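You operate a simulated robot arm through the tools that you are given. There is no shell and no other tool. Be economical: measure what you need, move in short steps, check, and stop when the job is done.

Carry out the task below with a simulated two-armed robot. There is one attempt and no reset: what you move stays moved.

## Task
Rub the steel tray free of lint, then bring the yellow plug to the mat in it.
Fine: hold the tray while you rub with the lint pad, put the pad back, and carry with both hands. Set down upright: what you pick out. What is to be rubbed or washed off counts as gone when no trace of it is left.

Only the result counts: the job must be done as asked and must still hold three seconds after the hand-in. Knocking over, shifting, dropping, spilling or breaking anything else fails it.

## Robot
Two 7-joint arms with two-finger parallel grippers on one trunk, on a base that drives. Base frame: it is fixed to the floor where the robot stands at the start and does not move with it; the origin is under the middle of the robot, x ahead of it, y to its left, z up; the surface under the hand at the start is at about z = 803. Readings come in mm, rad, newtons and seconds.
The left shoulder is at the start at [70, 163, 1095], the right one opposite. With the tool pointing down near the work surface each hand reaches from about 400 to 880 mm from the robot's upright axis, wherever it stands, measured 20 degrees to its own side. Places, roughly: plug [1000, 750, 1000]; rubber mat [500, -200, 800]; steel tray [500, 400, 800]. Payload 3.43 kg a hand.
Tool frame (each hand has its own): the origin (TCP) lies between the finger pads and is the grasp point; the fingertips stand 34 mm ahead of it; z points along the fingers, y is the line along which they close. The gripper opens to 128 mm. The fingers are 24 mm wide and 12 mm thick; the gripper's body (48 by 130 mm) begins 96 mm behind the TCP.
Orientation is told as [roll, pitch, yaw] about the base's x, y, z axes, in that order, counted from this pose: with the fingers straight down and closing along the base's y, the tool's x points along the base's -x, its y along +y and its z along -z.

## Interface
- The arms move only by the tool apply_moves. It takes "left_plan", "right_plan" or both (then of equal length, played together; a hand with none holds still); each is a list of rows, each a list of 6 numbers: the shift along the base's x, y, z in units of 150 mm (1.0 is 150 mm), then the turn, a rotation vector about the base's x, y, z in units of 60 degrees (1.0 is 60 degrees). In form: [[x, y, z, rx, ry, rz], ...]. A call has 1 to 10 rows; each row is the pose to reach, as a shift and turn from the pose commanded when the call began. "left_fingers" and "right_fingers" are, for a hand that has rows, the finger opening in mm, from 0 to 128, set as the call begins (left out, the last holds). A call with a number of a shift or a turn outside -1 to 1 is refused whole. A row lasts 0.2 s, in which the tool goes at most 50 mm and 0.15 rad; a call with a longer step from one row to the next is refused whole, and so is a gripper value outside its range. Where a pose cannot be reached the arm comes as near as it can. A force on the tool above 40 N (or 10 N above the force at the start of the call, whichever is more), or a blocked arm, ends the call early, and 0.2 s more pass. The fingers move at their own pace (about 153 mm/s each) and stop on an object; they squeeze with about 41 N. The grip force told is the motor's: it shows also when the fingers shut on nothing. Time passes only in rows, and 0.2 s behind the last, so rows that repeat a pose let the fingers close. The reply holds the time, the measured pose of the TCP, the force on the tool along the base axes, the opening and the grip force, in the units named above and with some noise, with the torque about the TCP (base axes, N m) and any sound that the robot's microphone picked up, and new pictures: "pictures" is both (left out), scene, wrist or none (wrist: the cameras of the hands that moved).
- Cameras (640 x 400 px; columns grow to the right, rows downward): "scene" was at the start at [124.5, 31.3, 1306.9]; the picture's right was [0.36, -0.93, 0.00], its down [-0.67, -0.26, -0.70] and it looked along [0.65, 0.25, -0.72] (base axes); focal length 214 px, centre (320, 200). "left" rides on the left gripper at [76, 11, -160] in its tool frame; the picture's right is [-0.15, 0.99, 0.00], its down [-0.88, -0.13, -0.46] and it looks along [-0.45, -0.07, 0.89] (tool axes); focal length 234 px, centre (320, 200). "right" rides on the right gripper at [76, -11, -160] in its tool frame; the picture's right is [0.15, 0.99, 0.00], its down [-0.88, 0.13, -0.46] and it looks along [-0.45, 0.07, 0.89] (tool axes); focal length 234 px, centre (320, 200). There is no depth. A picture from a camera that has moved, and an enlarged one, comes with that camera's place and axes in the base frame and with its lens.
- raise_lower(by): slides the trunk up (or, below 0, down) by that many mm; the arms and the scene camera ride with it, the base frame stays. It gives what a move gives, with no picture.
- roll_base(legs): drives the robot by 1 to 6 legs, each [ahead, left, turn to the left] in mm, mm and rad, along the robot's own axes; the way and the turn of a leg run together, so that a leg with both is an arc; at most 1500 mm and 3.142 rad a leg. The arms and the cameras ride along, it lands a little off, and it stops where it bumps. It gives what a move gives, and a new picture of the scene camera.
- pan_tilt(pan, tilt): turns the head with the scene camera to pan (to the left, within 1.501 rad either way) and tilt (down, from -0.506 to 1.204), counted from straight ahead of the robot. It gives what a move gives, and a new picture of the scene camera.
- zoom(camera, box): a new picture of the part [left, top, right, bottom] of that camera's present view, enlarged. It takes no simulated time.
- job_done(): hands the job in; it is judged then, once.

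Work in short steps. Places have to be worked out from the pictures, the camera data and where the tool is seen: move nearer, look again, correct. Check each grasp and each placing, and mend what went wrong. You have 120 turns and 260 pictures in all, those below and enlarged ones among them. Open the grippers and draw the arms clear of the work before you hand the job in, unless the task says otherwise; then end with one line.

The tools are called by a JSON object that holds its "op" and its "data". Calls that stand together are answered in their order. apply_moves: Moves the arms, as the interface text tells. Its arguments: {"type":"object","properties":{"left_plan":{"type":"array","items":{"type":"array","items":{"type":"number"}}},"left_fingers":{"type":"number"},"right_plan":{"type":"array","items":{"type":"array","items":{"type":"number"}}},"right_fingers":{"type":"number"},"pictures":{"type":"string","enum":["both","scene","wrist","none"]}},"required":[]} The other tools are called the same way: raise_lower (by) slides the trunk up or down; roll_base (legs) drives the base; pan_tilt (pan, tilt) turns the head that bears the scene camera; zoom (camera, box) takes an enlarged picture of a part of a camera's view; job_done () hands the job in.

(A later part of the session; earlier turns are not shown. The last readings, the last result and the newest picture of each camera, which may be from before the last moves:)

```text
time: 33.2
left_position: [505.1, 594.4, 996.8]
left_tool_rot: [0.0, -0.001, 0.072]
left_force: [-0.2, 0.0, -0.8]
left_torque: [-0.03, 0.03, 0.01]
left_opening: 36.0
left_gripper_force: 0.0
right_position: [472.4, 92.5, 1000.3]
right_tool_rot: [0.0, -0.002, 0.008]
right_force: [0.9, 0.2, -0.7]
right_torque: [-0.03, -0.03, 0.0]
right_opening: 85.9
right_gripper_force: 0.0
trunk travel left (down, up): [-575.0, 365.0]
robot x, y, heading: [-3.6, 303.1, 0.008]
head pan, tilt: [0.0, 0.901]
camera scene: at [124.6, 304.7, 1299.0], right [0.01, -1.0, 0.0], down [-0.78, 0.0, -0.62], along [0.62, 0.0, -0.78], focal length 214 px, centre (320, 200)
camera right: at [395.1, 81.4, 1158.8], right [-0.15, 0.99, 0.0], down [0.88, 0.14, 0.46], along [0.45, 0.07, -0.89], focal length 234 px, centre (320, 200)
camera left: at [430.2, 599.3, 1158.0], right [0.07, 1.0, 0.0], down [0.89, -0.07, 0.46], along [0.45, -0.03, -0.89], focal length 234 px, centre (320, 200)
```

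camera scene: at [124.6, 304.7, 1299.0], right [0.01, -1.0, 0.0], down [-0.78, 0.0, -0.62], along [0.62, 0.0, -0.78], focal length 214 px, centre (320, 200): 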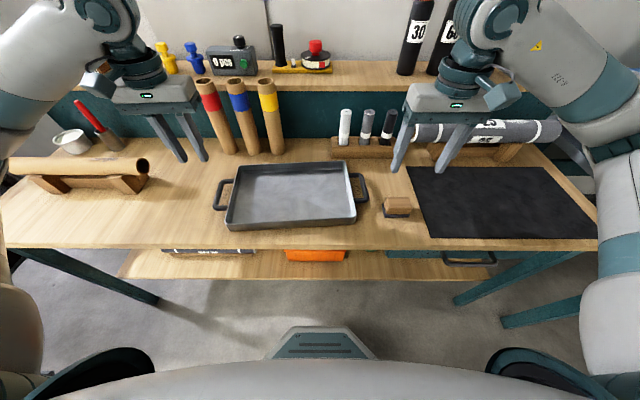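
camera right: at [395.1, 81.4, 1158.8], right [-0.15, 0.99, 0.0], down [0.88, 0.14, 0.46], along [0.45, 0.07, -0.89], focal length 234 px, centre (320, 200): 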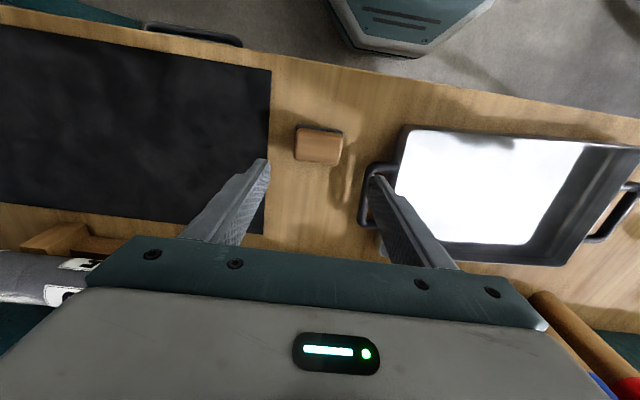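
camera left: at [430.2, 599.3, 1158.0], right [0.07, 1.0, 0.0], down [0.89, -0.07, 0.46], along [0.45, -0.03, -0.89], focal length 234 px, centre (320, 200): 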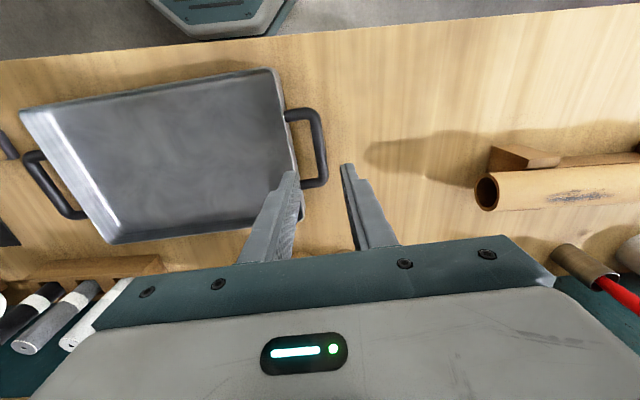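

The pad is back and the tray let go undisturbed. For the plug I'll raise the trunk 200 mm, drive left 240 mm and turn the head toward the shelf.

{"op": "raise_lower", "data": {"by": 200}}

{"op": "roll_base", "data": {"legs": [[0, 240, 0]]}}

{"op": "pan_tilt", "data": {"pan": 0.2, "tilt": 0.65}}

```text
time: 35.3
left_position: [504.7, 595.4, 1197.9]
left_tool_rot: [0.0, 0.0, 0.074]
left_force: [0.2, -1.0, 0.0]
left_torque: [0.02, -0.01, -0.03]
left_opening: 36.1
left_gripper_force: 0.1
right_position: [471.8, 93.2, 1199.4]
right_tool_rot: [0.001, -0.002, 0.008]
right_force: [0.4, -0.7, 0.7]
right_torque: [-0.03, 0.01, -0.05]
right_opening: 86.2
right_gripper_force: 0.1
trunk travel left (down, up): [-775.0, 165.0]
robot x, y, heading: [-3.9, 298.4, 0.005]
head pan, tilt: [0.0, 0.901]
```

```text
time: 37.1
left_position: [503.7, 829.0, 1196.9]
left_tool_rot: [0.0, -0.002, 0.073]
left_force: [0.0, 0.4, -0.5]
left_torque: [0.01, -0.01, 0.02]
left_opening: 36.0
left_gripper_force: 0.0
right_position: [470.4, 327.0, 1201.0]
right_tool_rot: [0.003, -0.001, 0.007]
right_force: [-0.7, -0.1, 0.7]
right_torque: [0.01, 0.0, 0.0]
right_opening: 86.0
right_gripper_force: 0.0
trunk travel left (down, up): [-775.0, 165.0]
robot x, y, heading: [-2.7, 534.5, 0.006]
head pan, tilt: [0.0, 0.901]
camera scene: at [122.6, 538.2, 1499.1], right [0.01, -1.0, 0.0], down [-0.78, 0.0, -0.62], along [0.62, 0.0, -0.78], focal length 214 px, centre (320, 200)
```

scene: 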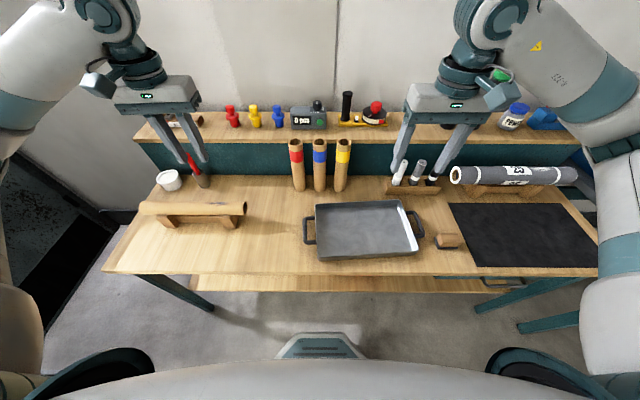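

```text
time: 37.9
left_position: [502.3, 830.4, 1197.0]
left_tool_rot: [-0.002, -0.001, 0.074]
left_force: [0.6, -0.3, 0.6]
left_torque: [0.03, 0.01, 0.03]
left_opening: 36.3
left_gripper_force: 0.1
right_position: [470.3, 328.9, 1199.7]
right_tool_rot: [-0.001, -0.002, 0.006]
right_force: [0.7, 0.4, 0.1]
right_torque: [-0.01, 0.0, -0.01]
right_opening: 86.3
right_gripper_force: 0.0
trunk travel left (down, up): [-775.0, 165.0]
robot x, y, heading: [-0.8, 539.4, 0.01]
head pan, tilt: [0.201, 0.649]
camera scene: at [132.0, 557.6, 1519.6], right [0.21, -0.98, 0.0], down [-0.59, -0.12, -0.8], along [0.78, 0.16, -0.61], focal length 214 px, centre (320, 200)
```

scene: 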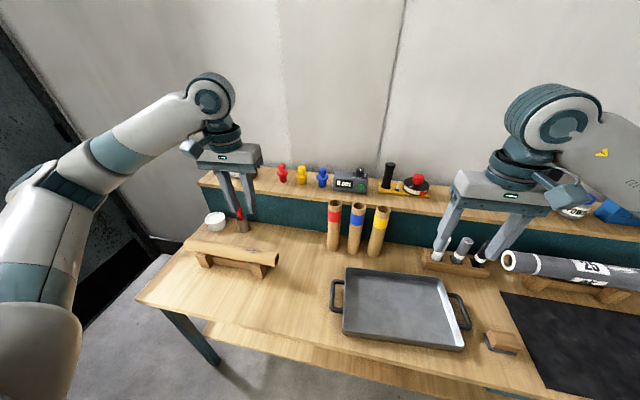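

{"op": "zoom", "data": {"camera": "scene", "box": [262, 150, 342, 200]}}

{"op": "zoom", "data": {"camera": "left", "box": [0, 0, 640, 400]}}

```text
8.00 times, centred on (302, 175) of scene
camera zoom: at [132.0, 557.6, 1519.6], right [0.21, -0.98, 0.0], down [-0.59, -0.12, -0.8], along [0.78, 0.16, -0.61], focal length 1716 px, centre (464, 400)
```

zoom: 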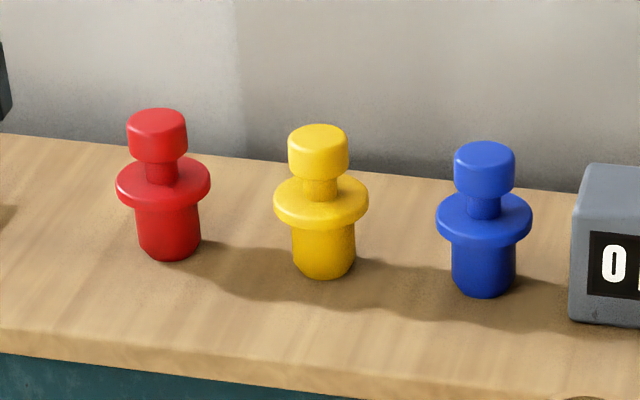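

```text
1.00 times, centred on (320, 200) of left (not enlarged: the box is as wide or as high as the picture)
camera zoom: at [427.9, 834.9, 1357.8], right [0.07, 1.0, 0.0], down [0.89, -0.07, 0.46], along [0.46, -0.03, -0.89], focal length 234 px, centre (320, 200)
```

zoom: 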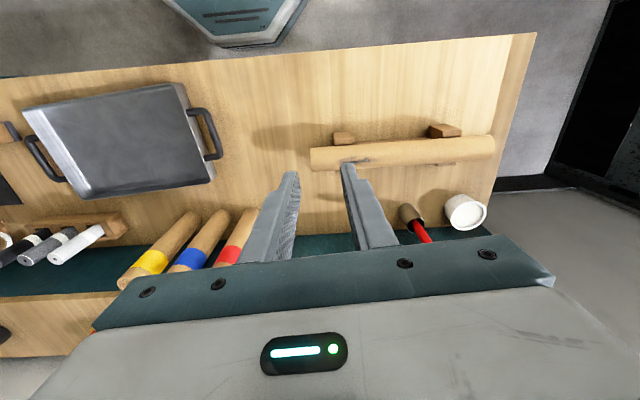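

The plug is about 79 mm tall: its knob (33 mm wide) spans z about 1056–1076, its flange is 53 mm wide, and it stands near (910, 800). I'll drive 130 mm ahead; the gaps to bench edge and lower shelf look like about 180–200 mm.

{"op": "roll_base", "data": {"legs": [[130, 0, 0]]}}

{"op": "apply_moves", "data": {"left_plan": [[0.2, -0.04, 0, 0, 0, -0.03], [0.4, -0.08, 0, 0, 0, -0.064], [0.6, -0.12, 0, 0, 0, -0.068], [0.8, -0.15, 0, 0, 0, -0.068], [1.0, -0.17, 0, 0, 0, -0.068], [1.0, -0.17, 0, 0, 0, -0.068]], "left_fingers": 62, "pictures": "both"}}

```text
time: 39.1
left_position: [631.4, 830.0, 1197.5]
left_tool_rot: [-0.001, -0.002, 0.074]
left_force: [-0.1, 0.9, -0.4]
left_torque: [0.01, -0.02, -0.03]
left_opening: 35.9
left_gripper_force: 0.0
right_position: [598.9, 328.7, 1199.8]
right_tool_rot: [0.0, -0.003, 0.009]
right_force: [-0.4, -0.8, -0.8]
right_torque: [-0.01, -0.01, -0.02]
right_opening: 86.0
right_gripper_force: 0.1
trunk travel left (down, up): [-775.0, 165.0]
robot x, y, heading: [127.4, 538.1, 0.01]
head pan, tilt: [0.201, 0.649]
camera scene: at [260.4, 557.5, 1519.9], right [0.21, -0.98, 0.0], down [-0.59, -0.12, -0.8], along [0.78, 0.16, -0.6], focal length 214 px, centre (320, 200)
```

scene: 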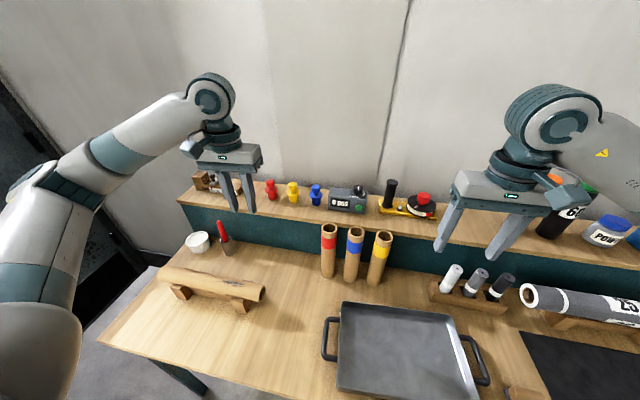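

```text
time: 40.5
left_position: [783.1, 804.4, 1195.9]
left_tool_rot: [-0.002, 0.0, 0.002]
left_force: [0.3, 0.2, -0.4]
left_torque: [-0.01, 0.02, -0.01]
left_opening: 62.1
left_gripper_force: 0.1
right_position: [599.2, 328.8, 1200.3]
right_tool_rot: [0.001, -0.001, 0.007]
right_force: [-1.3, -0.3, 0.0]
right_torque: [0.01, -0.04, 0.03]
right_opening: 86.3
right_gripper_force: 0.1
trunk travel left (down, up): [-775.0, 165.0]
robot x, y, heading: [130.0, 540.7, 0.007]
head pan, tilt: [0.201, 0.649]
camera scene: at [261.7, 558.1, 1519.7], right [0.21, -0.98, 0.0], down [-0.59, -0.12, -0.8], along [0.78, 0.16, -0.6], focal length 214 px, centre (320, 200)
camera left: at [709.1, 815.1, 1356.5], right [0.14, 0.99, 0.0], down [0.88, -0.13, 0.46], along [0.45, -0.07, -0.89], focal length 234 px, centre (320, 200)
```

scene: 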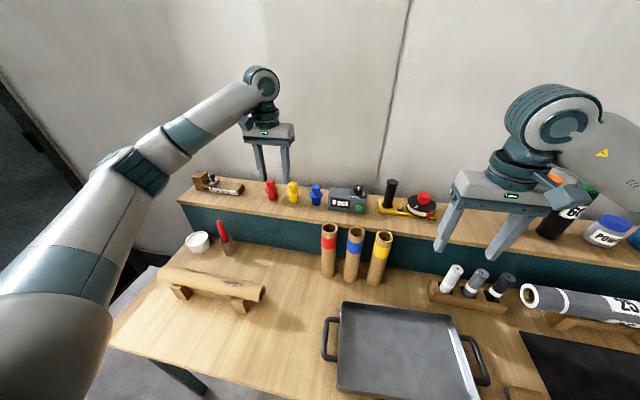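
left: 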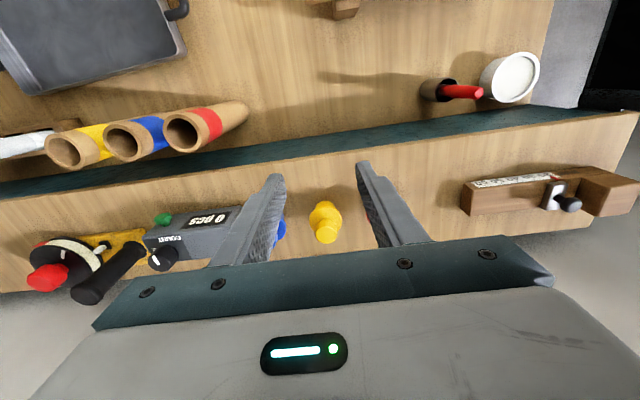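

The plug's knob is near (911, 792). I'll move above it, tips still clear of its top, and look again.

{"op": "apply_moves", "data": {"left_plan": [[0.25, -0.04, 0, 0, 0, 0], [0.5, -0.08, 0, 0, 0, 0], [0.75, -0.08, 0, 0, 0, 0], [0.83, -0.08, -0.1, 0, 0, 0], [0.83, -0.08, -0.4, 0, 0, 0], [0.83, -0.08, -0.4, 0, 0, 0]], "pictures": "both"}}

{"op": "zoom", "data": {"camera": "left", "box": [220, 120, 420, 245]}}

{"op": "zoom", "data": {"camera": "scene", "box": [230, 110, 360, 215]}}

```text
time: 42.0
left_position: [909.5, 791.9, 1139.1]
left_tool_rot: [0.0, -0.002, 0.0]
left_force: [-0.2, -0.1, -0.1]
left_torque: [0.01, 0.0, -0.03]
left_opening: 62.1
left_gripper_force: 0.0
right_position: [600.0, 328.0, 1200.7]
right_tool_rot: [0.0, 0.0, 0.007]
right_force: [0.3, 0.6, -0.1]
right_torque: [0.0, -0.01, -0.01]
right_opening: 86.0
right_gripper_force: 0.1
trunk travel left (down, up): [-775.0, 165.0]
robot x, y, heading: [128.5, 535.0, 0.008]
head pan, tilt: [0.201, 0.649]
camera scene: at [261.7, 556.8, 1519.7], right [0.21, -0.98, 0.0], down [-0.59, -0.12, -0.8], along [0.78, 0.16, -0.6], focal length 214 px, centre (320, 200)
camera left: at [835.2, 801.6, 1300.1], right [0.14, 0.99, 0.0], down [0.88, -0.13, 0.46], along [0.45, -0.07, -0.89], focal length 234 px, centre (320, 200)
```

scene: 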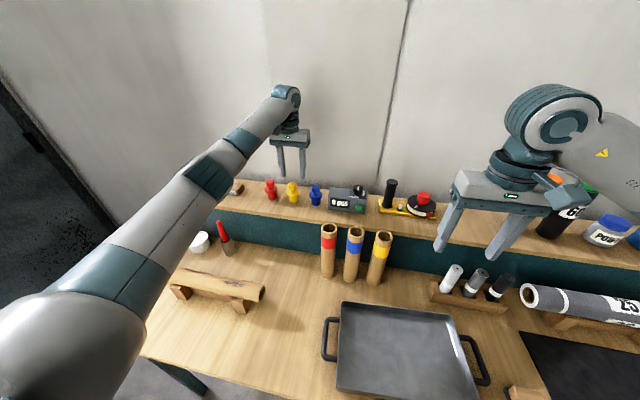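
left: 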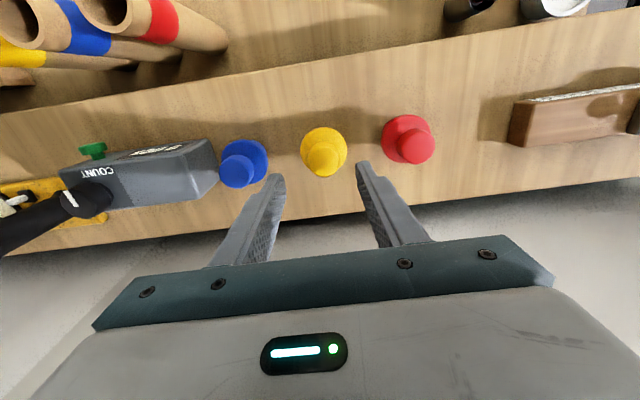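

```text
3.20 times, centred on (320, 182) of left
camera zoom: at [835.2, 801.6, 1300.1], right [0.14, 0.99, 0.0], down [0.88, -0.13, 0.46], along [0.45, -0.07, -0.89], focal length 749 px, centre (320, 256)
```

zoom: 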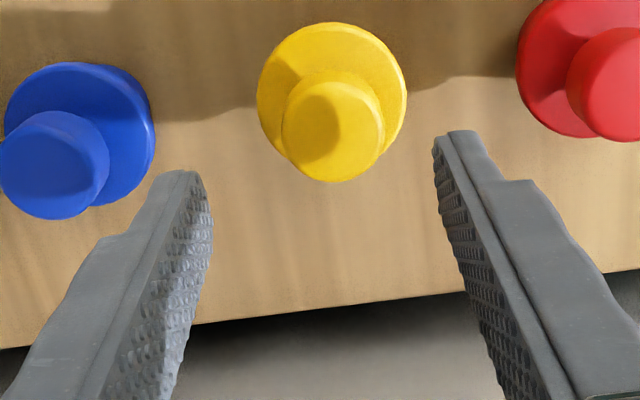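

```text
3.81 times, centred on (295, 162) of scene
camera zoom: at [261.7, 556.8, 1519.7], right [0.21, -0.98, 0.0], down [-0.59, -0.12, -0.8], along [0.78, 0.16, -0.6], focal length 817 px, centre (415, 343)
```

zoom: 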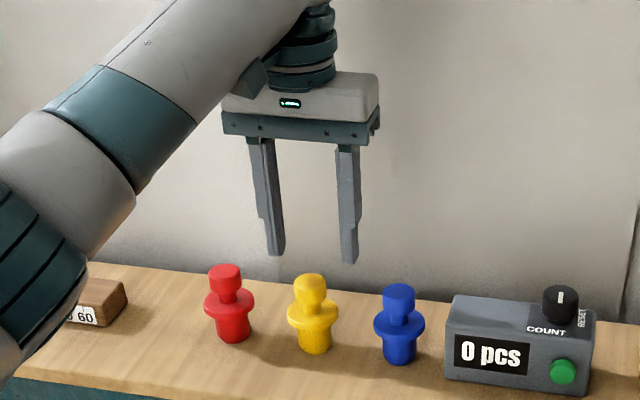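

Comparing the knob's pixel with where the TCP line falls, the plug is 6 mm nearer and 3 mm further left. I'll correct that, go down to z 1085 and check before closing.

{"op": "apply_moves", "data": {"left_plan": [[-0.04, 0.02, 0, 0, 0, 0], [-0.04, 0.02, -0.15, 0, 0, 0], [-0.04, 0.02, -0.3, 0, 0, 0], [-0.04, 0.02, -0.36, 0, 0, 0], [-0.04, 0.02, -0.36, 0, 0, 0]], "pictures": "wrist"}}

{"op": "zoom", "data": {"camera": "scene", "box": [250, 140, 330, 210]}}

```text
time: 43.1
left_position: [903.3, 797.7, 1083.8]
left_tool_rot: [0.001, -0.002, 0.002]
left_force: [0.1, 0.5, 0.4]
left_torque: [0.01, 0.01, 0.0]
left_opening: 61.9
left_gripper_force: 0.1
right_position: [600.5, 327.9, 1200.1]
right_tool_rot: [0.001, -0.001, 0.007]
right_force: [-0.3, -0.2, -0.6]
right_torque: [-0.01, 0.02, -0.03]
right_opening: 86.1
right_gripper_force: 0.1
trunk travel left (down, up): [-775.0, 165.0]
robot x, y, heading: [125.1, 537.9, 0.002]
head pan, tilt: [0.201, 0.649]
camera left: at [828.4, 807.1, 1244.5], right [0.14, 0.99, 0.0], down [0.88, -0.13, 0.46], along [0.45, -0.07, -0.89], focal length 234 px, centre (320, 200)
```

left: 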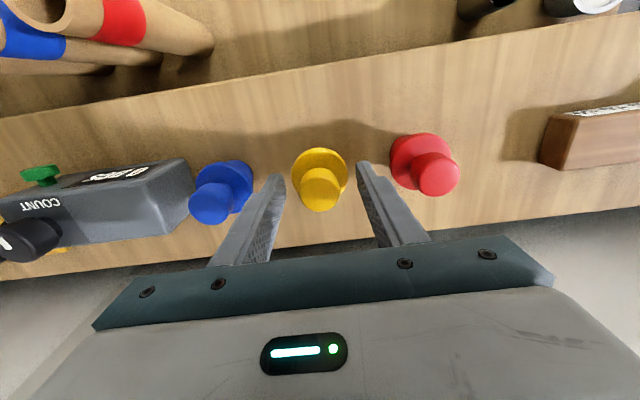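

```text
5.71 times, centred on (290, 175) of scene
camera zoom: at [262.3, 557.3, 1519.6], right [0.21, -0.98, 0.0], down [-0.59, -0.12, -0.8], along [0.78, 0.16, -0.6], focal length 1226 px, centre (491, 343)
```

zoom: 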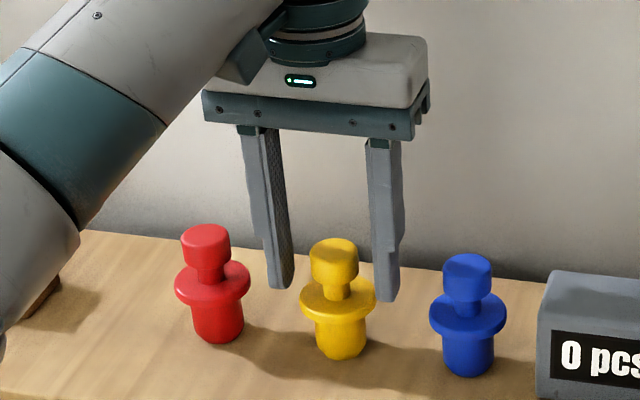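

The knob is centred between the fingers, so I'll close.

{"op": "apply_moves", "data": {"left_plan": [[0, 0, 0, 0, 0, 0], [0, 0, 0, 0, 0, 0], [0, 0, 0, 0, 0, 0]], "left_fingers": 10, "pictures": "wrist"}}

{"op": "zoom", "data": {"camera": "scene", "box": [250, 140, 330, 210]}}

```text
time: 44.0
left_position: [903.0, 797.5, 1083.2]
left_tool_rot: [-0.001, -0.001, 0.001]
left_force: [-0.3, -0.1, 0.1]
left_torque: [0.01, 0.04, 0.01]
left_opening: 30.3
left_gripper_force: 41.2
right_position: [599.6, 330.1, 1199.7]
right_tool_rot: [0.0, -0.002, 0.008]
right_force: [0.1, -1.3, -0.1]
right_torque: [0.01, -0.02, 0.03]
right_opening: 85.7
right_gripper_force: 0.0
trunk travel left (down, up): [-775.0, 165.0]
robot x, y, heading: [128.6, 536.7, 0.01]
head pan, tilt: [0.201, 0.649]
camera left: at [828.5, 807.3, 1244.5], right [0.14, 0.99, 0.0], down [0.88, -0.13, 0.46], along [0.45, -0.07, -0.89], focal length 234 px, centre (320, 200)
```

left: 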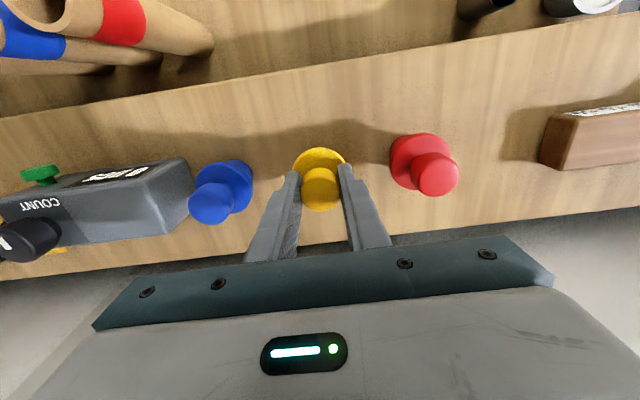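

```text
5.71 times, centred on (290, 175) of scene
camera zoom: at [262.4, 557.6, 1519.6], right [0.21, -0.98, 0.0], down [-0.59, -0.12, -0.8], along [0.78, 0.16, -0.6], focal length 1226 px, centre (491, 343)
```

zoom: 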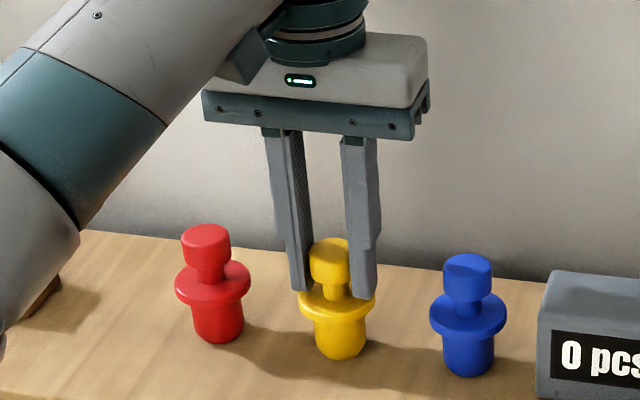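

Held at 30.3 mm. I'll lift straight up and check.

{"op": "apply_moves", "data": {"left_plan": [[0, 0, 0.1, 0, 0, 0], [0, 0, 0.3, 0, 0, 0], [0, 0, 0.5, 0, 0, 0], [0, 0, 0.7, 0, 0, 0], [0, 0, 0.85, 0, 0, 0], [0, 0, 0.85, 0, 0, 0]], "pictures": "both"}}

```text
time: 45.4
left_position: [899.5, 797.1, 1211.7]
left_tool_rot: [0.0, 0.001, 0.003]
left_force: [0.3, -0.4, 0.4]
left_torque: [-0.04, -0.02, 0.02]
left_opening: 30.4
left_gripper_force: 41.0
right_position: [600.5, 329.1, 1199.9]
right_tool_rot: [0.0, -0.002, 0.006]
right_force: [-0.1, 0.3, 0.1]
right_torque: [0.03, 0.04, -0.01]
right_opening: 86.0
right_gripper_force: 0.0
trunk travel left (down, up): [-775.0, 165.0]
robot x, y, heading: [128.9, 532.2, 0.005]
head pan, tilt: [0.201, 0.649]
camera scene: at [262.8, 557.9, 1519.6], right [0.21, -0.98, 0.0], down [-0.59, -0.12, -0.8], along [0.78, 0.16, -0.61], focal length 214 px, centre (320, 200)
camera left: at [824.6, 807.5, 1372.4], right [0.14, 0.99, 0.0], down [0.88, -0.13, 0.46], along [0.45, -0.07, -0.89], focal length 234 px, centre (320, 200)
```

scene: 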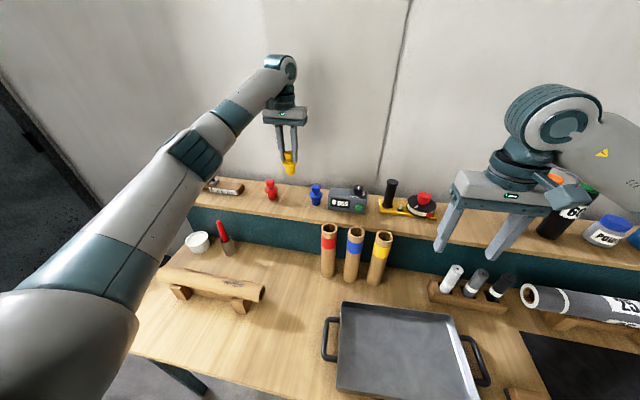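
left: 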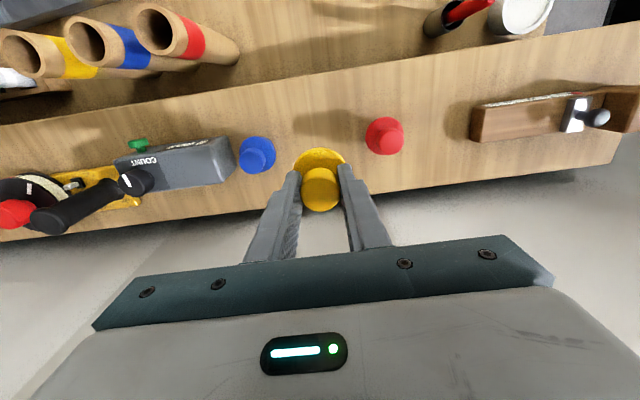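

The plug is lifted upright. I'll draw the hand in by 240 mm, then drive back and right to face the tray.

{"op": "apply_moves", "data": {"left_plan": [[-0.2, 0, 0, 0, 0, 0], [-0.4, 0, 0, 0, 0, 0], [-0.6, 0, 0, 0, 0, 0], [-0.8, 0, 0, 0, 0, 0], [-1.0, 0, 0, 0, 0, 0], [-1.0, 0, 0, 0, 0, 0]], "pictures": "none"}}

{"op": "apply_moves", "data": {"left_plan": [[-0.2, 0, 0, 0, 0, 0], [-0.4, 0, 0, 0, 0, 0], [-0.6, 0, 0, 0, 0, 0], [-0.6, 0, 0, 0, 0, 0]], "pictures": "none"}}

{"op": "roll_base", "data": {"legs": [[-130, 0, 0], [0, -180, -0.005]]}}

{"op": "pan_tilt", "data": {"pan": 0.0, "tilt": 0.95}}

```text
time: 46.8
left_position: [751.9, 795.4, 1212.6]
left_tool_rot: [-0.002, 0.0, 0.003]
left_force: [0.3, -0.6, -0.1]
left_torque: [-0.02, 0.0, 0.03]
left_opening: 30.6
left_gripper_force: 41.0
right_position: [602.0, 327.6, 1200.1]
right_tool_rot: [-0.001, -0.002, 0.008]
right_force: [0.9, -0.2, -0.3]
right_torque: [-0.02, 0.01, -0.01]
right_opening: 85.8
right_gripper_force: 0.1
trunk travel left (down, up): [-775.0, 165.0]
robot x, y, heading: [127.9, 534.9, 0.005]
head pan, tilt: [0.201, 0.649]
```

```text
time: 47.8
left_position: [664.2, 794.5, 1211.2]
left_tool_rot: [0.001, 0.002, 0.002]
left_force: [0.7, 0.3, 0.0]
left_torque: [0.05, 0.03, 0.01]
left_opening: 30.6
left_gripper_force: 40.7
right_position: [600.7, 329.4, 1199.8]
right_tool_rot: [0.0, -0.001, 0.007]
right_force: [0.1, 0.6, -0.4]
right_torque: [0.0, 0.0, -0.01]
right_opening: 85.8
right_gripper_force: 0.0
trunk travel left (down, up): [-775.0, 165.0]
robot x, y, heading: [128.2, 535.2, 0.008]
head pan, tilt: [0.201, 0.649]
```

```text
time: 50.1
left_position: [541.4, 616.8, 1210.4]
left_tool_rot: [-0.002, 0.002, 0.007]
left_force: [-0.3, 0.5, 0.5]
left_torque: [-0.01, -0.01, 0.0]
left_opening: 30.7
left_gripper_force: 40.7
right_position: [478.5, 150.2, 1200.7]
right_tool_rot: [-0.001, -0.002, 0.013]
right_force: [0.5, 1.1, -0.6]
right_torque: [0.0, 0.04, 0.0]
right_opening: 86.1
right_gripper_force: 0.0
trunk travel left (down, up): [-775.0, 165.0]
robot x, y, heading: [6.6, 353.9, 0.009]
head pan, tilt: [0.201, 0.649]
camera scene: at [140.1, 377.8, 1519.5], right [0.21, -0.98, 0.0], down [-0.59, -0.13, -0.8], along [0.78, 0.17, -0.61], focal length 214 px, centre (320, 200)
```

scene: 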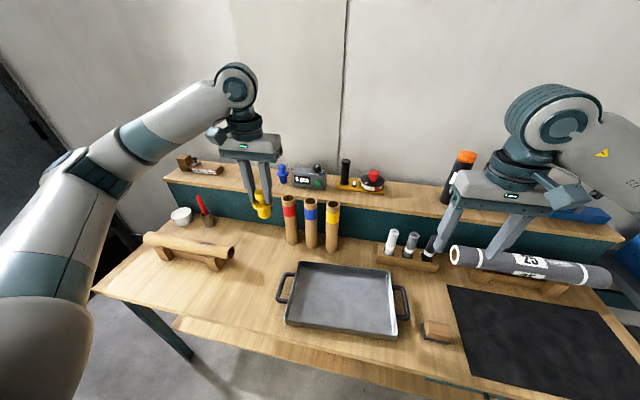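

```text
time: 50.9
left_position: [541.2, 614.3, 1211.8]
left_tool_rot: [0.001, 0.0, 0.008]
left_force: [0.1, 0.9, -0.2]
left_torque: [-0.01, 0.03, -0.04]
left_opening: 30.5
left_gripper_force: 40.8
right_position: [479.3, 147.6, 1199.6]
right_tool_rot: [0.0, -0.001, 0.012]
right_force: [-0.3, -0.8, -0.2]
right_torque: [0.0, 0.02, -0.04]
right_opening: 85.8
right_gripper_force: 0.1
trunk travel left (down, up): [-775.0, 165.0]
robot x, y, heading: [6.2, 351.5, 0.014]
head pan, tilt: [0.0, 0.949]
camera scene: at [127.4, 357.0, 1495.6], right [0.01, -1.0, 0.0], down [-0.81, -0.01, -0.58], along [0.58, 0.01, -0.81], focal length 214 px, centre (320, 200)
```

scene: 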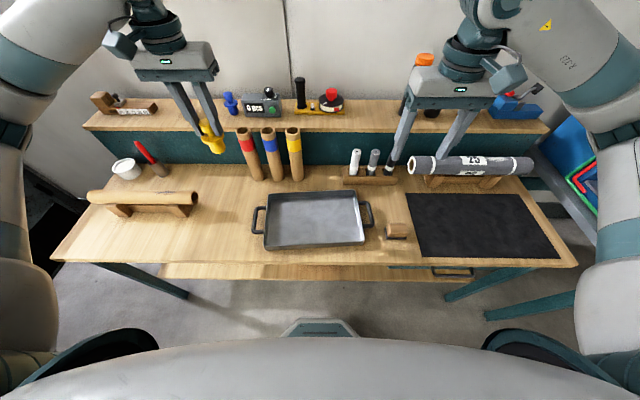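

I'll lower the trunk 200 mm and swing the plug over the tray's centre, near (522, 384).

{"op": "raise_lower", "data": {"by": -200}}

{"op": "apply_moves", "data": {"left_plan": [[0, -0.2, 0, 0, 0, 0], [-0.05, -0.4, 0, 0, 0, 0], [-0.1, -0.6, 0, 0, 0, 0], [-0.13, -0.8, 0, 0, 0, 0], [-0.13, -1.0, 0, 0, 0, 0], [-0.13, -1.0, 0, 0, 0, 0]], "pictures": "none"}}

{"op": "apply_moves", "data": {"left_plan": [[0, -0.2, 0, 0, 0, 0], [0, -0.4, 0, 0, 0, 0], [0, -0.53, 0, 0, 0, 0], [0, -0.53, -0.2, 0, 0, 0], [0, -0.53, -0.4, 0, 0, 0], [0, -0.53, -0.5, 0, 0, 0], [0, -0.53, -0.5, 0, 0, 0]], "pictures": "both"}}

```text
time: 53.1
left_position: [539.7, 615.7, 1012.1]
left_tool_rot: [0.001, 0.0, 0.008]
left_force: [-0.4, 0.3, -0.6]
left_torque: [0.01, -0.04, 0.0]
left_opening: 30.7
left_gripper_force: 41.1
right_position: [479.3, 149.3, 1000.6]
right_tool_rot: [-0.001, -0.001, 0.011]
right_force: [-0.9, 0.0, -0.3]
right_torque: [0.03, 0.03, 0.01]
right_opening: 85.8
right_gripper_force: 0.0
trunk travel left (down, up): [-575.0, 365.0]
robot x, y, heading: [9.1, 352.7, 0.014]
head pan, tilt: [0.0, 0.949]
```

```text
time: 54.5
left_position: [520.3, 465.4, 1011.5]
left_tool_rot: [-0.002, -0.002, 0.009]
left_force: [0.3, 0.0, -0.3]
left_torque: [-0.01, -0.01, 0.0]
left_opening: 30.4
left_gripper_force: 40.6
right_position: [478.8, 149.5, 1000.9]
right_tool_rot: [0.0, 0.0, 0.012]
right_force: [-0.2, -0.2, -0.4]
right_torque: [-0.02, 0.0, 0.05]
right_opening: 86.2
right_gripper_force: 0.0
trunk travel left (down, up): [-575.0, 365.0]
robot x, y, heading: [3.0, 354.3, 0.013]
head pan, tilt: [0.0, 0.949]
```

```text
time: 56.1
left_position: [520.3, 385.7, 936.7]
left_tool_rot: [-0.001, 0.0, 0.006]
left_force: [0.5, -0.1, -0.6]
left_torque: [0.0, 0.01, -0.03]
left_opening: 30.3
left_gripper_force: 40.6
right_position: [478.5, 147.9, 1000.4]
right_tool_rot: [0.001, -0.002, 0.012]
right_force: [-0.4, -1.0, 0.3]
right_torque: [0.0, -0.03, -0.03]
right_opening: 86.0
right_gripper_force: 0.1
trunk travel left (down, up): [-575.0, 365.0]
robot x, y, heading: [2.5, 354.2, 0.012]
head pan, tilt: [0.0, 0.949]
camera scene: at [127.4, 357.8, 1295.5], right [0.01, -1.0, 0.0], down [-0.81, -0.01, -0.58], along [0.58, 0.01, -0.81], focal length 214 px, centre (320, 200)
camera left: at [445.9, 395.0, 1096.5], right [0.14, 0.99, 0.0], down [0.88, -0.12, 0.46], along [0.45, -0.06, -0.89], focal length 234 px, centre (320, 200)
```

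scene: 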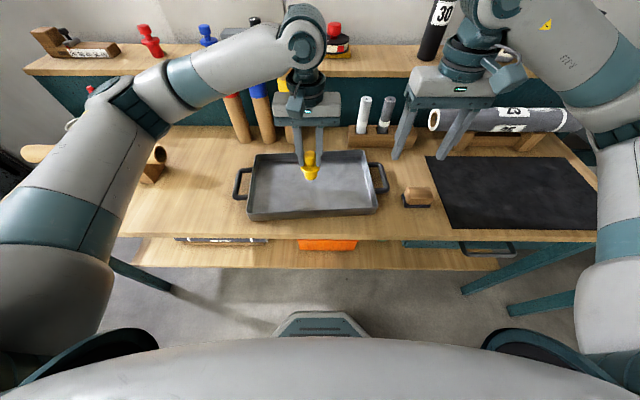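
left: 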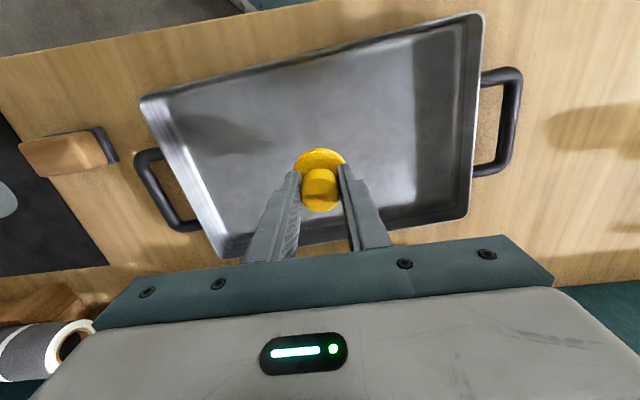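

The plug is over the middle of the tray. I'll go down quickly to TCP z about 900, then slowly to feel contact near 893.

{"op": "apply_moves", "data": {"left_plan": [[0, 0, -0.15, 0, 0, 0], [0, 0, -0.24, 0, 0, 0], [0, 0, -0.25, 0, 0, 0], [0, 0, -0.26, 0, 0, 0], [0, 0, -0.27, 0, 0, 0], [0, 0, -0.27, 0, 0, 0]], "pictures": "none"}}

```text
time: 57.5
left_position: [521.1, 386.9, 896.1]
left_tool_rot: [0.001, -0.001, 0.007]
left_force: [-0.3, 0.1, -0.5]
left_torque: [-0.02, -0.02, 0.0]
left_opening: 30.7
left_gripper_force: 41.3
right_position: [478.0, 149.1, 999.5]
right_tool_rot: [0.001, -0.003, 0.014]
right_force: [0.5, 0.3, 0.7]
right_torque: [-0.04, 0.0, -0.01]
right_opening: 85.9
right_gripper_force: 0.0
trunk travel left (down, up): [-575.0, 365.0]
robot x, y, heading: [4.6, 359.3, 0.008]
head pan, tilt: [0.0, 0.949]
```

{"op": "apply_moves", "data": {"left_plan": [[0, 0, -0.007, 0, 0, 0], [0, 0, -0.014, 0, 0, 0], [0, 0, -0.02, 0, 0, 0], [0, 0, -0.02, 0, 0, 0]], "pictures": "wrist"}}

{"op": "zoom", "data": {"camera": "scene", "box": [230, 120, 400, 230]}}

```text
time: 58.5
left_position: [521.2, 386.4, 895.0]
left_tool_rot: [-0.001, -0.002, 0.008]
left_force: [-0.6, -0.4, -0.4]
left_torque: [0.01, -0.01, 0.0]
left_opening: 30.4
left_gripper_force: 41.3
right_position: [479.7, 148.1, 1000.5]
right_tool_rot: [0.0, -0.001, 0.012]
right_force: [-0.2, 0.6, -0.4]
right_torque: [-0.04, 0.05, -0.02]
right_opening: 86.1
right_gripper_force: 0.1
trunk travel left (down, up): [-575.0, 365.0]
robot x, y, heading: [3.4, 355.2, 0.01]
head pan, tilt: [0.0, 0.949]
camera left: at [446.4, 395.2, 1054.2], right [0.14, 0.99, 0.0], down [0.88, -0.12, 0.46], along [0.45, -0.06, -0.89], focal length 234 px, centre (320, 200)
```

left: 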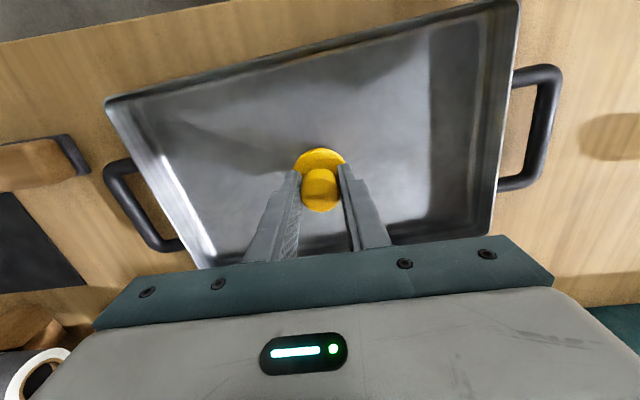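

```text
3.64 times, centred on (315, 175) of scene
camera zoom: at [127.5, 357.9, 1295.5], right [0.01, -1.0, 0.0], down [-0.81, -0.01, -0.58], along [0.58, 0.01, -0.81], focal length 780 px, centre (338, 291)
```

zoom: 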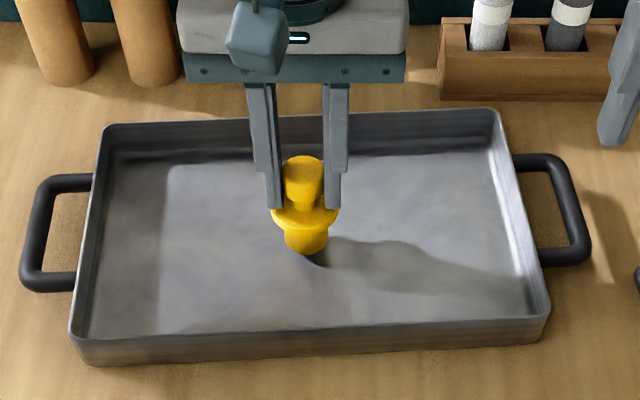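

No contact yet, though the plug is close to the floor. I'll go on in fine steps.

{"op": "apply_moves", "data": {"left_plan": [[0, 0, -0.007, 0, 0, 0], [0, 0, -0.014, 0, 0, 0], [0, 0, -0.014, 0, 0, 0]], "pictures": "none"}}

```text
time: 59.3
left_position: [520.8, 385.3, 891.2]
left_tool_rot: [0.0, -0.001, 0.008]
left_force: [0.5, 0.1, -0.5]
left_torque: [0.01, 0.01, 0.0]
left_opening: 30.6
left_gripper_force: 41.7
right_position: [478.8, 148.7, 999.3]
right_tool_rot: [0.001, 0.0, 0.011]
right_force: [0.3, 0.3, -0.2]
right_torque: [-0.04, -0.03, -0.01]
right_opening: 85.9
right_gripper_force: 0.2
trunk travel left (down, up): [-575.0, 365.0]
robot x, y, heading: [5.3, 358.0, 0.01]
head pan, tilt: [0.0, 0.949]
```

{"op": "apply_moves", "data": {"left_plan": [[0, 0, -0.007, 0, 0, 0], [0, 0, -0.014, 0, 0, 0], [0, 0, -0.02, 0, 0, 0], [0, 0, -0.02, 0, 0, 0]], "pictures": "none"}}

```text
time: 60.3
left_position: [521.8, 385.3, 888.5]
left_tool_rot: [0.0, -0.004, 0.008]
left_force: [0.5, -0.5, 2.0]
left_torque: [-0.03, -0.04, -0.02]
left_opening: 30.7
left_gripper_force: 41.1
right_position: [478.7, 148.3, 1000.3]
right_tool_rot: [-0.001, -0.002, 0.012]
right_force: [0.0, -0.1, 0.7]
right_torque: [0.0, -0.01, 0.04]
right_opening: 86.1
right_gripper_force: 0.0
trunk travel left (down, up): [-575.0, 365.0]
robot x, y, heading: [5.5, 357.5, 0.014]
head pan, tilt: [0.0, 0.949]
```

Contact (2 N). I'll let go and rise straight up.

{"op": "apply_moves", "data": {"left_plan": [[0, 0, 0, 0, 0, 0], [0, 0, 0, 0, 0, 0], [0, 0, 0.15, 0, 0, 0], [0, 0, 0.4, 0, 0, 0], [0, 0, 0.7, 0, 0, 0], [0, 0, 0.8, 0, 0, 0], [0, 0, 0.8, 0, 0, 0]], "left_fingers": 64, "pictures": "both"}}

{"op": "zoom", "data": {"camera": "scene", "box": [230, 140, 400, 240]}}

```text
time: 61.9
left_position: [522.5, 384.5, 1007.2]
left_tool_rot: [0.0, 0.0, 0.005]
left_force: [-0.6, -0.2, -0.1]
left_torque: [0.0, -0.05, 0.02]
left_opening: 64.1
left_gripper_force: 0.1
right_position: [478.5, 148.9, 999.9]
right_tool_rot: [0.001, -0.002, 0.013]
right_force: [-0.7, 0.8, -0.1]
right_torque: [-0.01, -0.04, 0.01]
right_opening: 86.1
right_gripper_force: 0.2
trunk travel left (down, up): [-575.0, 365.0]
robot x, y, heading: [6.4, 353.9, 0.012]
head pan, tilt: [0.0, 0.949]
camera scene: at [127.5, 357.8, 1295.5], right [0.01, -1.0, 0.0], down [-0.81, -0.01, -0.58], along [0.58, 0.01, -0.81], focal length 214 px, centre (320, 200)
camera left: at [447.9, 395.3, 1168.6], right [0.14, 0.99, 0.0], down [0.88, -0.12, 0.46], along [0.45, -0.06, -0.89], focal length 234 px, centre (320, 200)
```

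scene: 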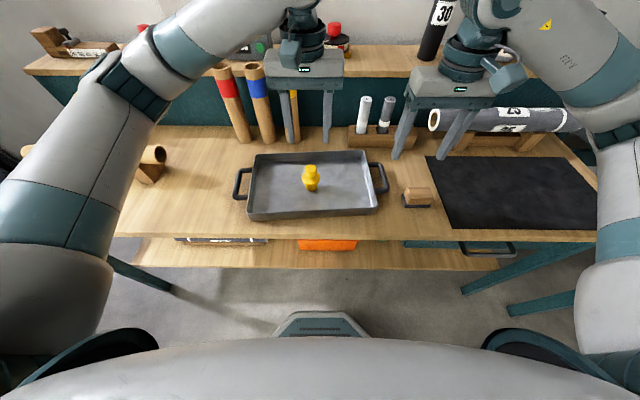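
left: 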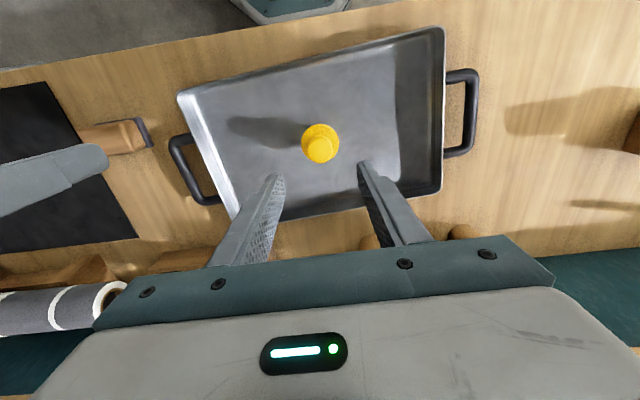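

```text
3.76 times, centred on (315, 190) of scene
camera zoom: at [127.5, 357.8, 1295.5], right [0.01, -1.0, 0.0], down [-0.81, -0.01, -0.58], along [0.58, 0.01, -0.81], focal length 807 px, centre (339, 238)
```

zoom: 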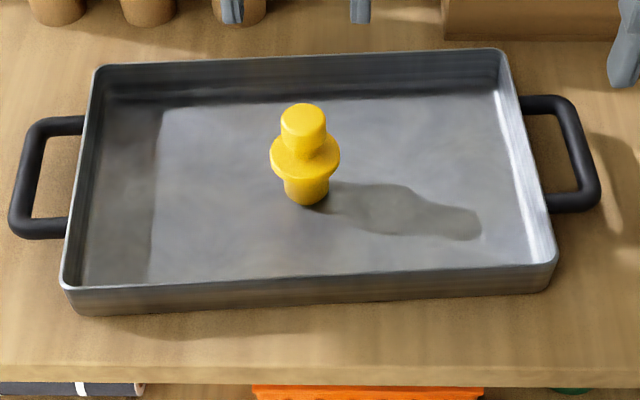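

The plug stands upright in the clean tray. Now both hands go to the handles: left to (506, 593), right to about (537, 176), both at 36 mm opening.

{"op": "apply_moves", "data": {"left_plan": [[0, 0.25, 0, 0, 0, 0], [0, 0.5, 0, 0, 0, 0.03], [-0.05, 0.75, 0, 0, 0, 0.064], [-0.11, 1.0, 0, 0, 0, 0.064], [-0.11, 1.0, 0, 0, 0, 0.064]], "right_plan": [[0.1, 0.05, 0, 0, 0, 0.03], [0.2, 0.1, 0, 0, 0, 0.057], [0.3, 0.15, 0, 0, 0, 0.057], [0.385, 0.18, 0, 0, 0, 0.057], [0.385, 0.18, 0, 0, 0, 0.057]], "left_fingers": 36, "right_fingers": 36, "pictures": "none"}}

{"op": "apply_moves", "data": {"left_plan": [[0, 0.2, 0, 0, 0, 0], [0, 0.385, 0, 0, 0, 0], [0, 0.385, -0.25, 0, 0, 0], [0, 0.385, -0.5, 0, 0, 0], [0, 0.385, -0.75, 0, 0, 0], [0, 0.385, -0.75, 0, 0, 0]], "right_plan": [[0, 0, 0, 0, 0, 0], [0, 0, 0, 0, 0, 0], [0, 0, -0.25, 0, 0, 0], [0, 0, -0.5, 0, 0, 0], [0, 0, -0.7, 0, 0, 0], [0, 0, -0.7, 0, 0, 0]], "pictures": "both"}}

```text
time: 63.1
left_position: [506.8, 533.1, 1007.8]
left_tool_rot: [0.001, 0.0, 0.073]
left_force: [0.1, -0.6, 0.0]
left_torque: [0.02, 0.02, 0.04]
left_opening: 36.0
left_gripper_force: 0.0
right_position: [536.1, 174.3, 999.6]
right_tool_rot: [0.002, -0.001, 0.073]
right_force: [-0.9, 0.0, 0.9]
right_torque: [0.01, -0.01, 0.0]
right_opening: 36.2
right_gripper_force: 0.1
trunk travel left (down, up): [-575.0, 365.0]
robot x, y, heading: [3.0, 353.3, 0.019]
head pan, tilt: [0.0, 0.949]
```

```text
time: 64.5
left_position: [503.5, 591.3, 895.0]
left_tool_rot: [-0.001, -0.002, 0.075]
left_force: [-0.1, 0.7, 0.9]
left_torque: [-0.02, -0.02, -0.03]
left_opening: 36.0
left_gripper_force: 0.1
right_position: [535.4, 175.2, 892.2]
right_tool_rot: [0.0, -0.003, 0.074]
right_force: [0.3, -0.1, 0.2]
right_torque: [0.0, -0.03, 0.01]
right_opening: 36.1
right_gripper_force: 0.1
trunk travel left (down, up): [-575.0, 365.0]
robot x, y, heading: [4.3, 352.5, 0.012]
head pan, tilt: [0.0, 0.949]
camera scene: at [126.9, 357.9, 1295.6], right [0.01, -1.0, 0.0], down [-0.81, -0.01, -0.58], along [0.58, 0.01, -0.81], focal length 214 px, centre (320, 200)
camera right: at [460.2, 157.7, 1050.3], right [-0.22, 0.98, 0.0], down [0.87, 0.19, 0.46], along [0.45, 0.1, -0.89], focal length 234 px, centre (320, 200)
camera left: at [428.5, 596.5, 1054.6], right [0.07, 1.0, 0.0], down [0.89, -0.06, 0.46], along [0.46, -0.03, -0.89], focal length 234 px, centre (320, 200)
```

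scene: 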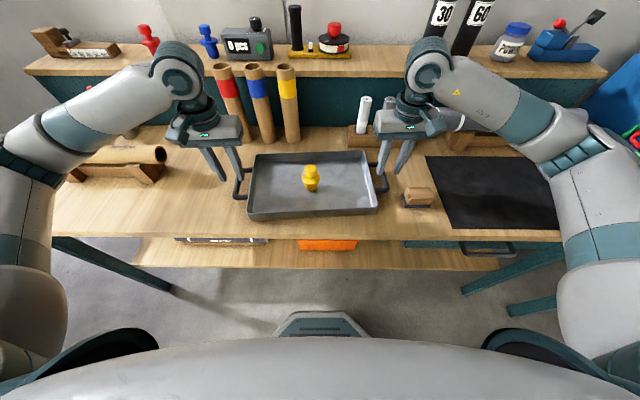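
right: 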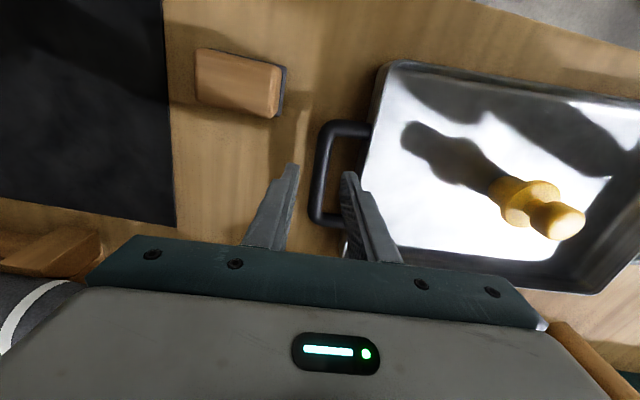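
left: 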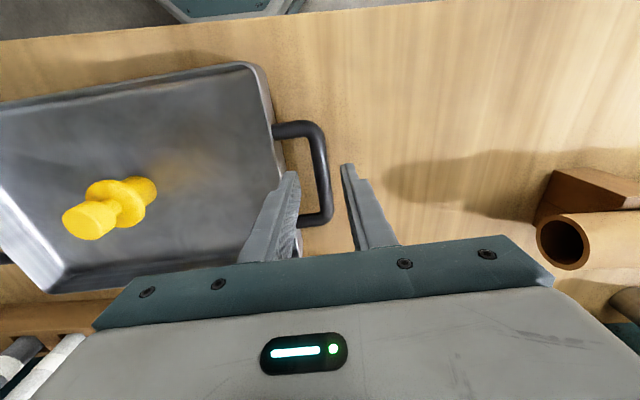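

Both bars lie between their fingertips. I'll lower both hands to z 848 and close.

{"op": "apply_moves", "data": {"left_plan": [[0, 0, -0.15, 0, 0, 0], [0, 0, -0.29, 0, 0, 0], [0, 0, -0.31, 0, 0, 0], [0, 0, -0.31, 0, 0, 0]], "right_plan": [[0, 0.005, -0.15, 0, 0, 0], [0, 0.005, -0.27, 0, 0, 0], [0, 0.005, -0.29, 0, 0, 0], [0, 0.005, -0.29, 0, 0, 0]], "pictures": "wrist"}}

```text
time: 65.5
left_position: [504.2, 592.6, 847.7]
left_tool_rot: [0.0, -0.001, 0.075]
left_force: [-0.7, -0.5, 0.4]
left_torque: [0.02, -0.03, 0.0]
left_opening: 36.0
left_gripper_force: 0.0
right_position: [535.7, 176.0, 851.4]
right_tool_rot: [0.001, -0.002, 0.073]
right_force: [0.6, 0.3, -1.4]
right_torque: [0.03, 0.0, 0.0]
right_opening: 36.2
right_gripper_force: 0.0
trunk travel left (down, up): [-575.0, 365.0]
robot x, y, heading: [5.5, 352.6, 0.013]
head pan, tilt: [0.0, 0.949]
camera right: at [460.6, 158.6, 1008.9], right [-0.22, 0.98, 0.0], down [0.87, 0.19, 0.46], along [0.45, 0.1, -0.89], focal length 234 px, centre (320, 200)
camera left: at [429.5, 596.6, 1007.8], right [0.07, 1.0, 0.0], down [0.89, -0.06, 0.46], along [0.46, -0.03, -0.89], focal length 234 px, centre (320, 200)
```

right: 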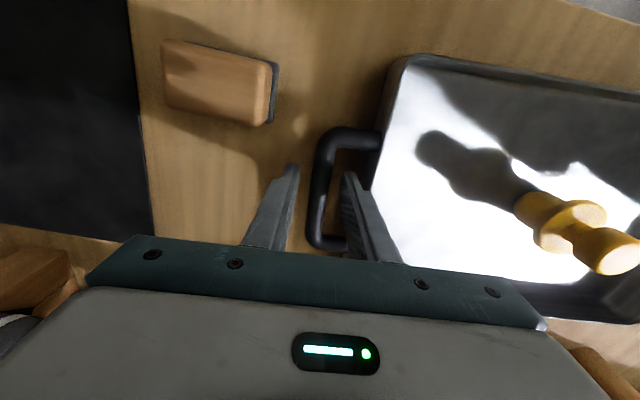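
left: 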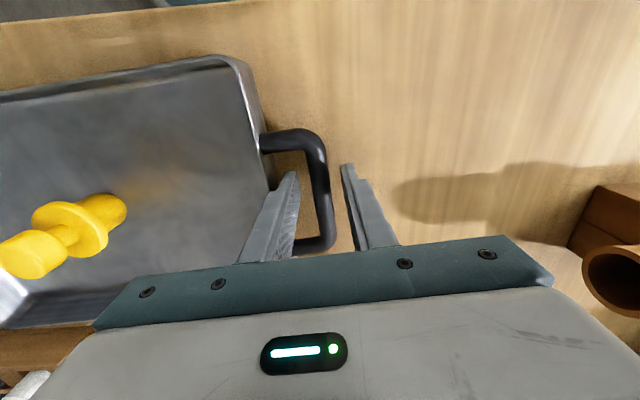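

{"op": "apply_moves", "data": {"left_plan": [[0, 0, 0, 0, 0, 0], [0, 0, 0, 0, 0, 0], [0, 0, 0, 0, 0, 0]], "right_plan": [[0, 0, -0.01, 0, 0, 0], [0, 0, -0.01, 0, 0, 0], [0, 0, -0.01, 0, 0, 0]], "left_fingers": 0, "right_fingers": 0, "pictures": "scene"}}

```text
time: 66.3
left_position: [504.5, 592.0, 847.8]
left_tool_rot: [0.0, -0.003, 0.074]
left_force: [0.3, 4.4, -0.2]
left_torque: [0.04, 0.44, 0.02]
left_opening: 15.3
left_gripper_force: 41.2
right_position: [536.9, 175.9, 849.1]
right_tool_rot: [0.0, -0.004, 0.071]
right_force: [0.1, -7.2, 12.7]
right_torque: [-0.2, 0.83, 0.25]
right_opening: 15.4
right_gripper_force: 41.6
trunk travel left (down, up): [-575.0, 365.0]
robot x, y, heading: [3.0, 354.2, 0.015]
head pan, tilt: [0.0, 0.949]
camera scene: at [126.6, 358.0, 1295.7], right [0.01, -1.0, 0.0], down [-0.81, -0.01, -0.58], along [0.58, 0.01, -0.81], focal length 214 px, centre (320, 200)
```

scene: 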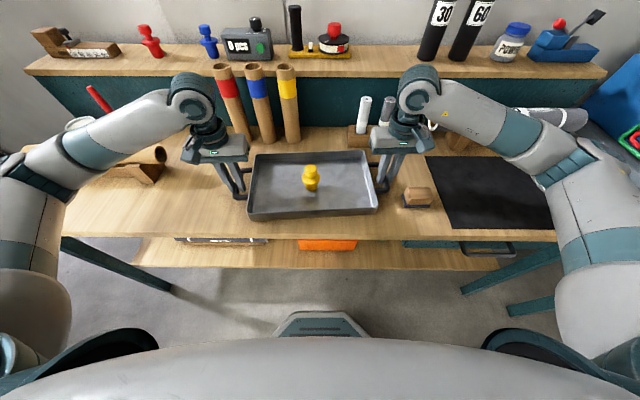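

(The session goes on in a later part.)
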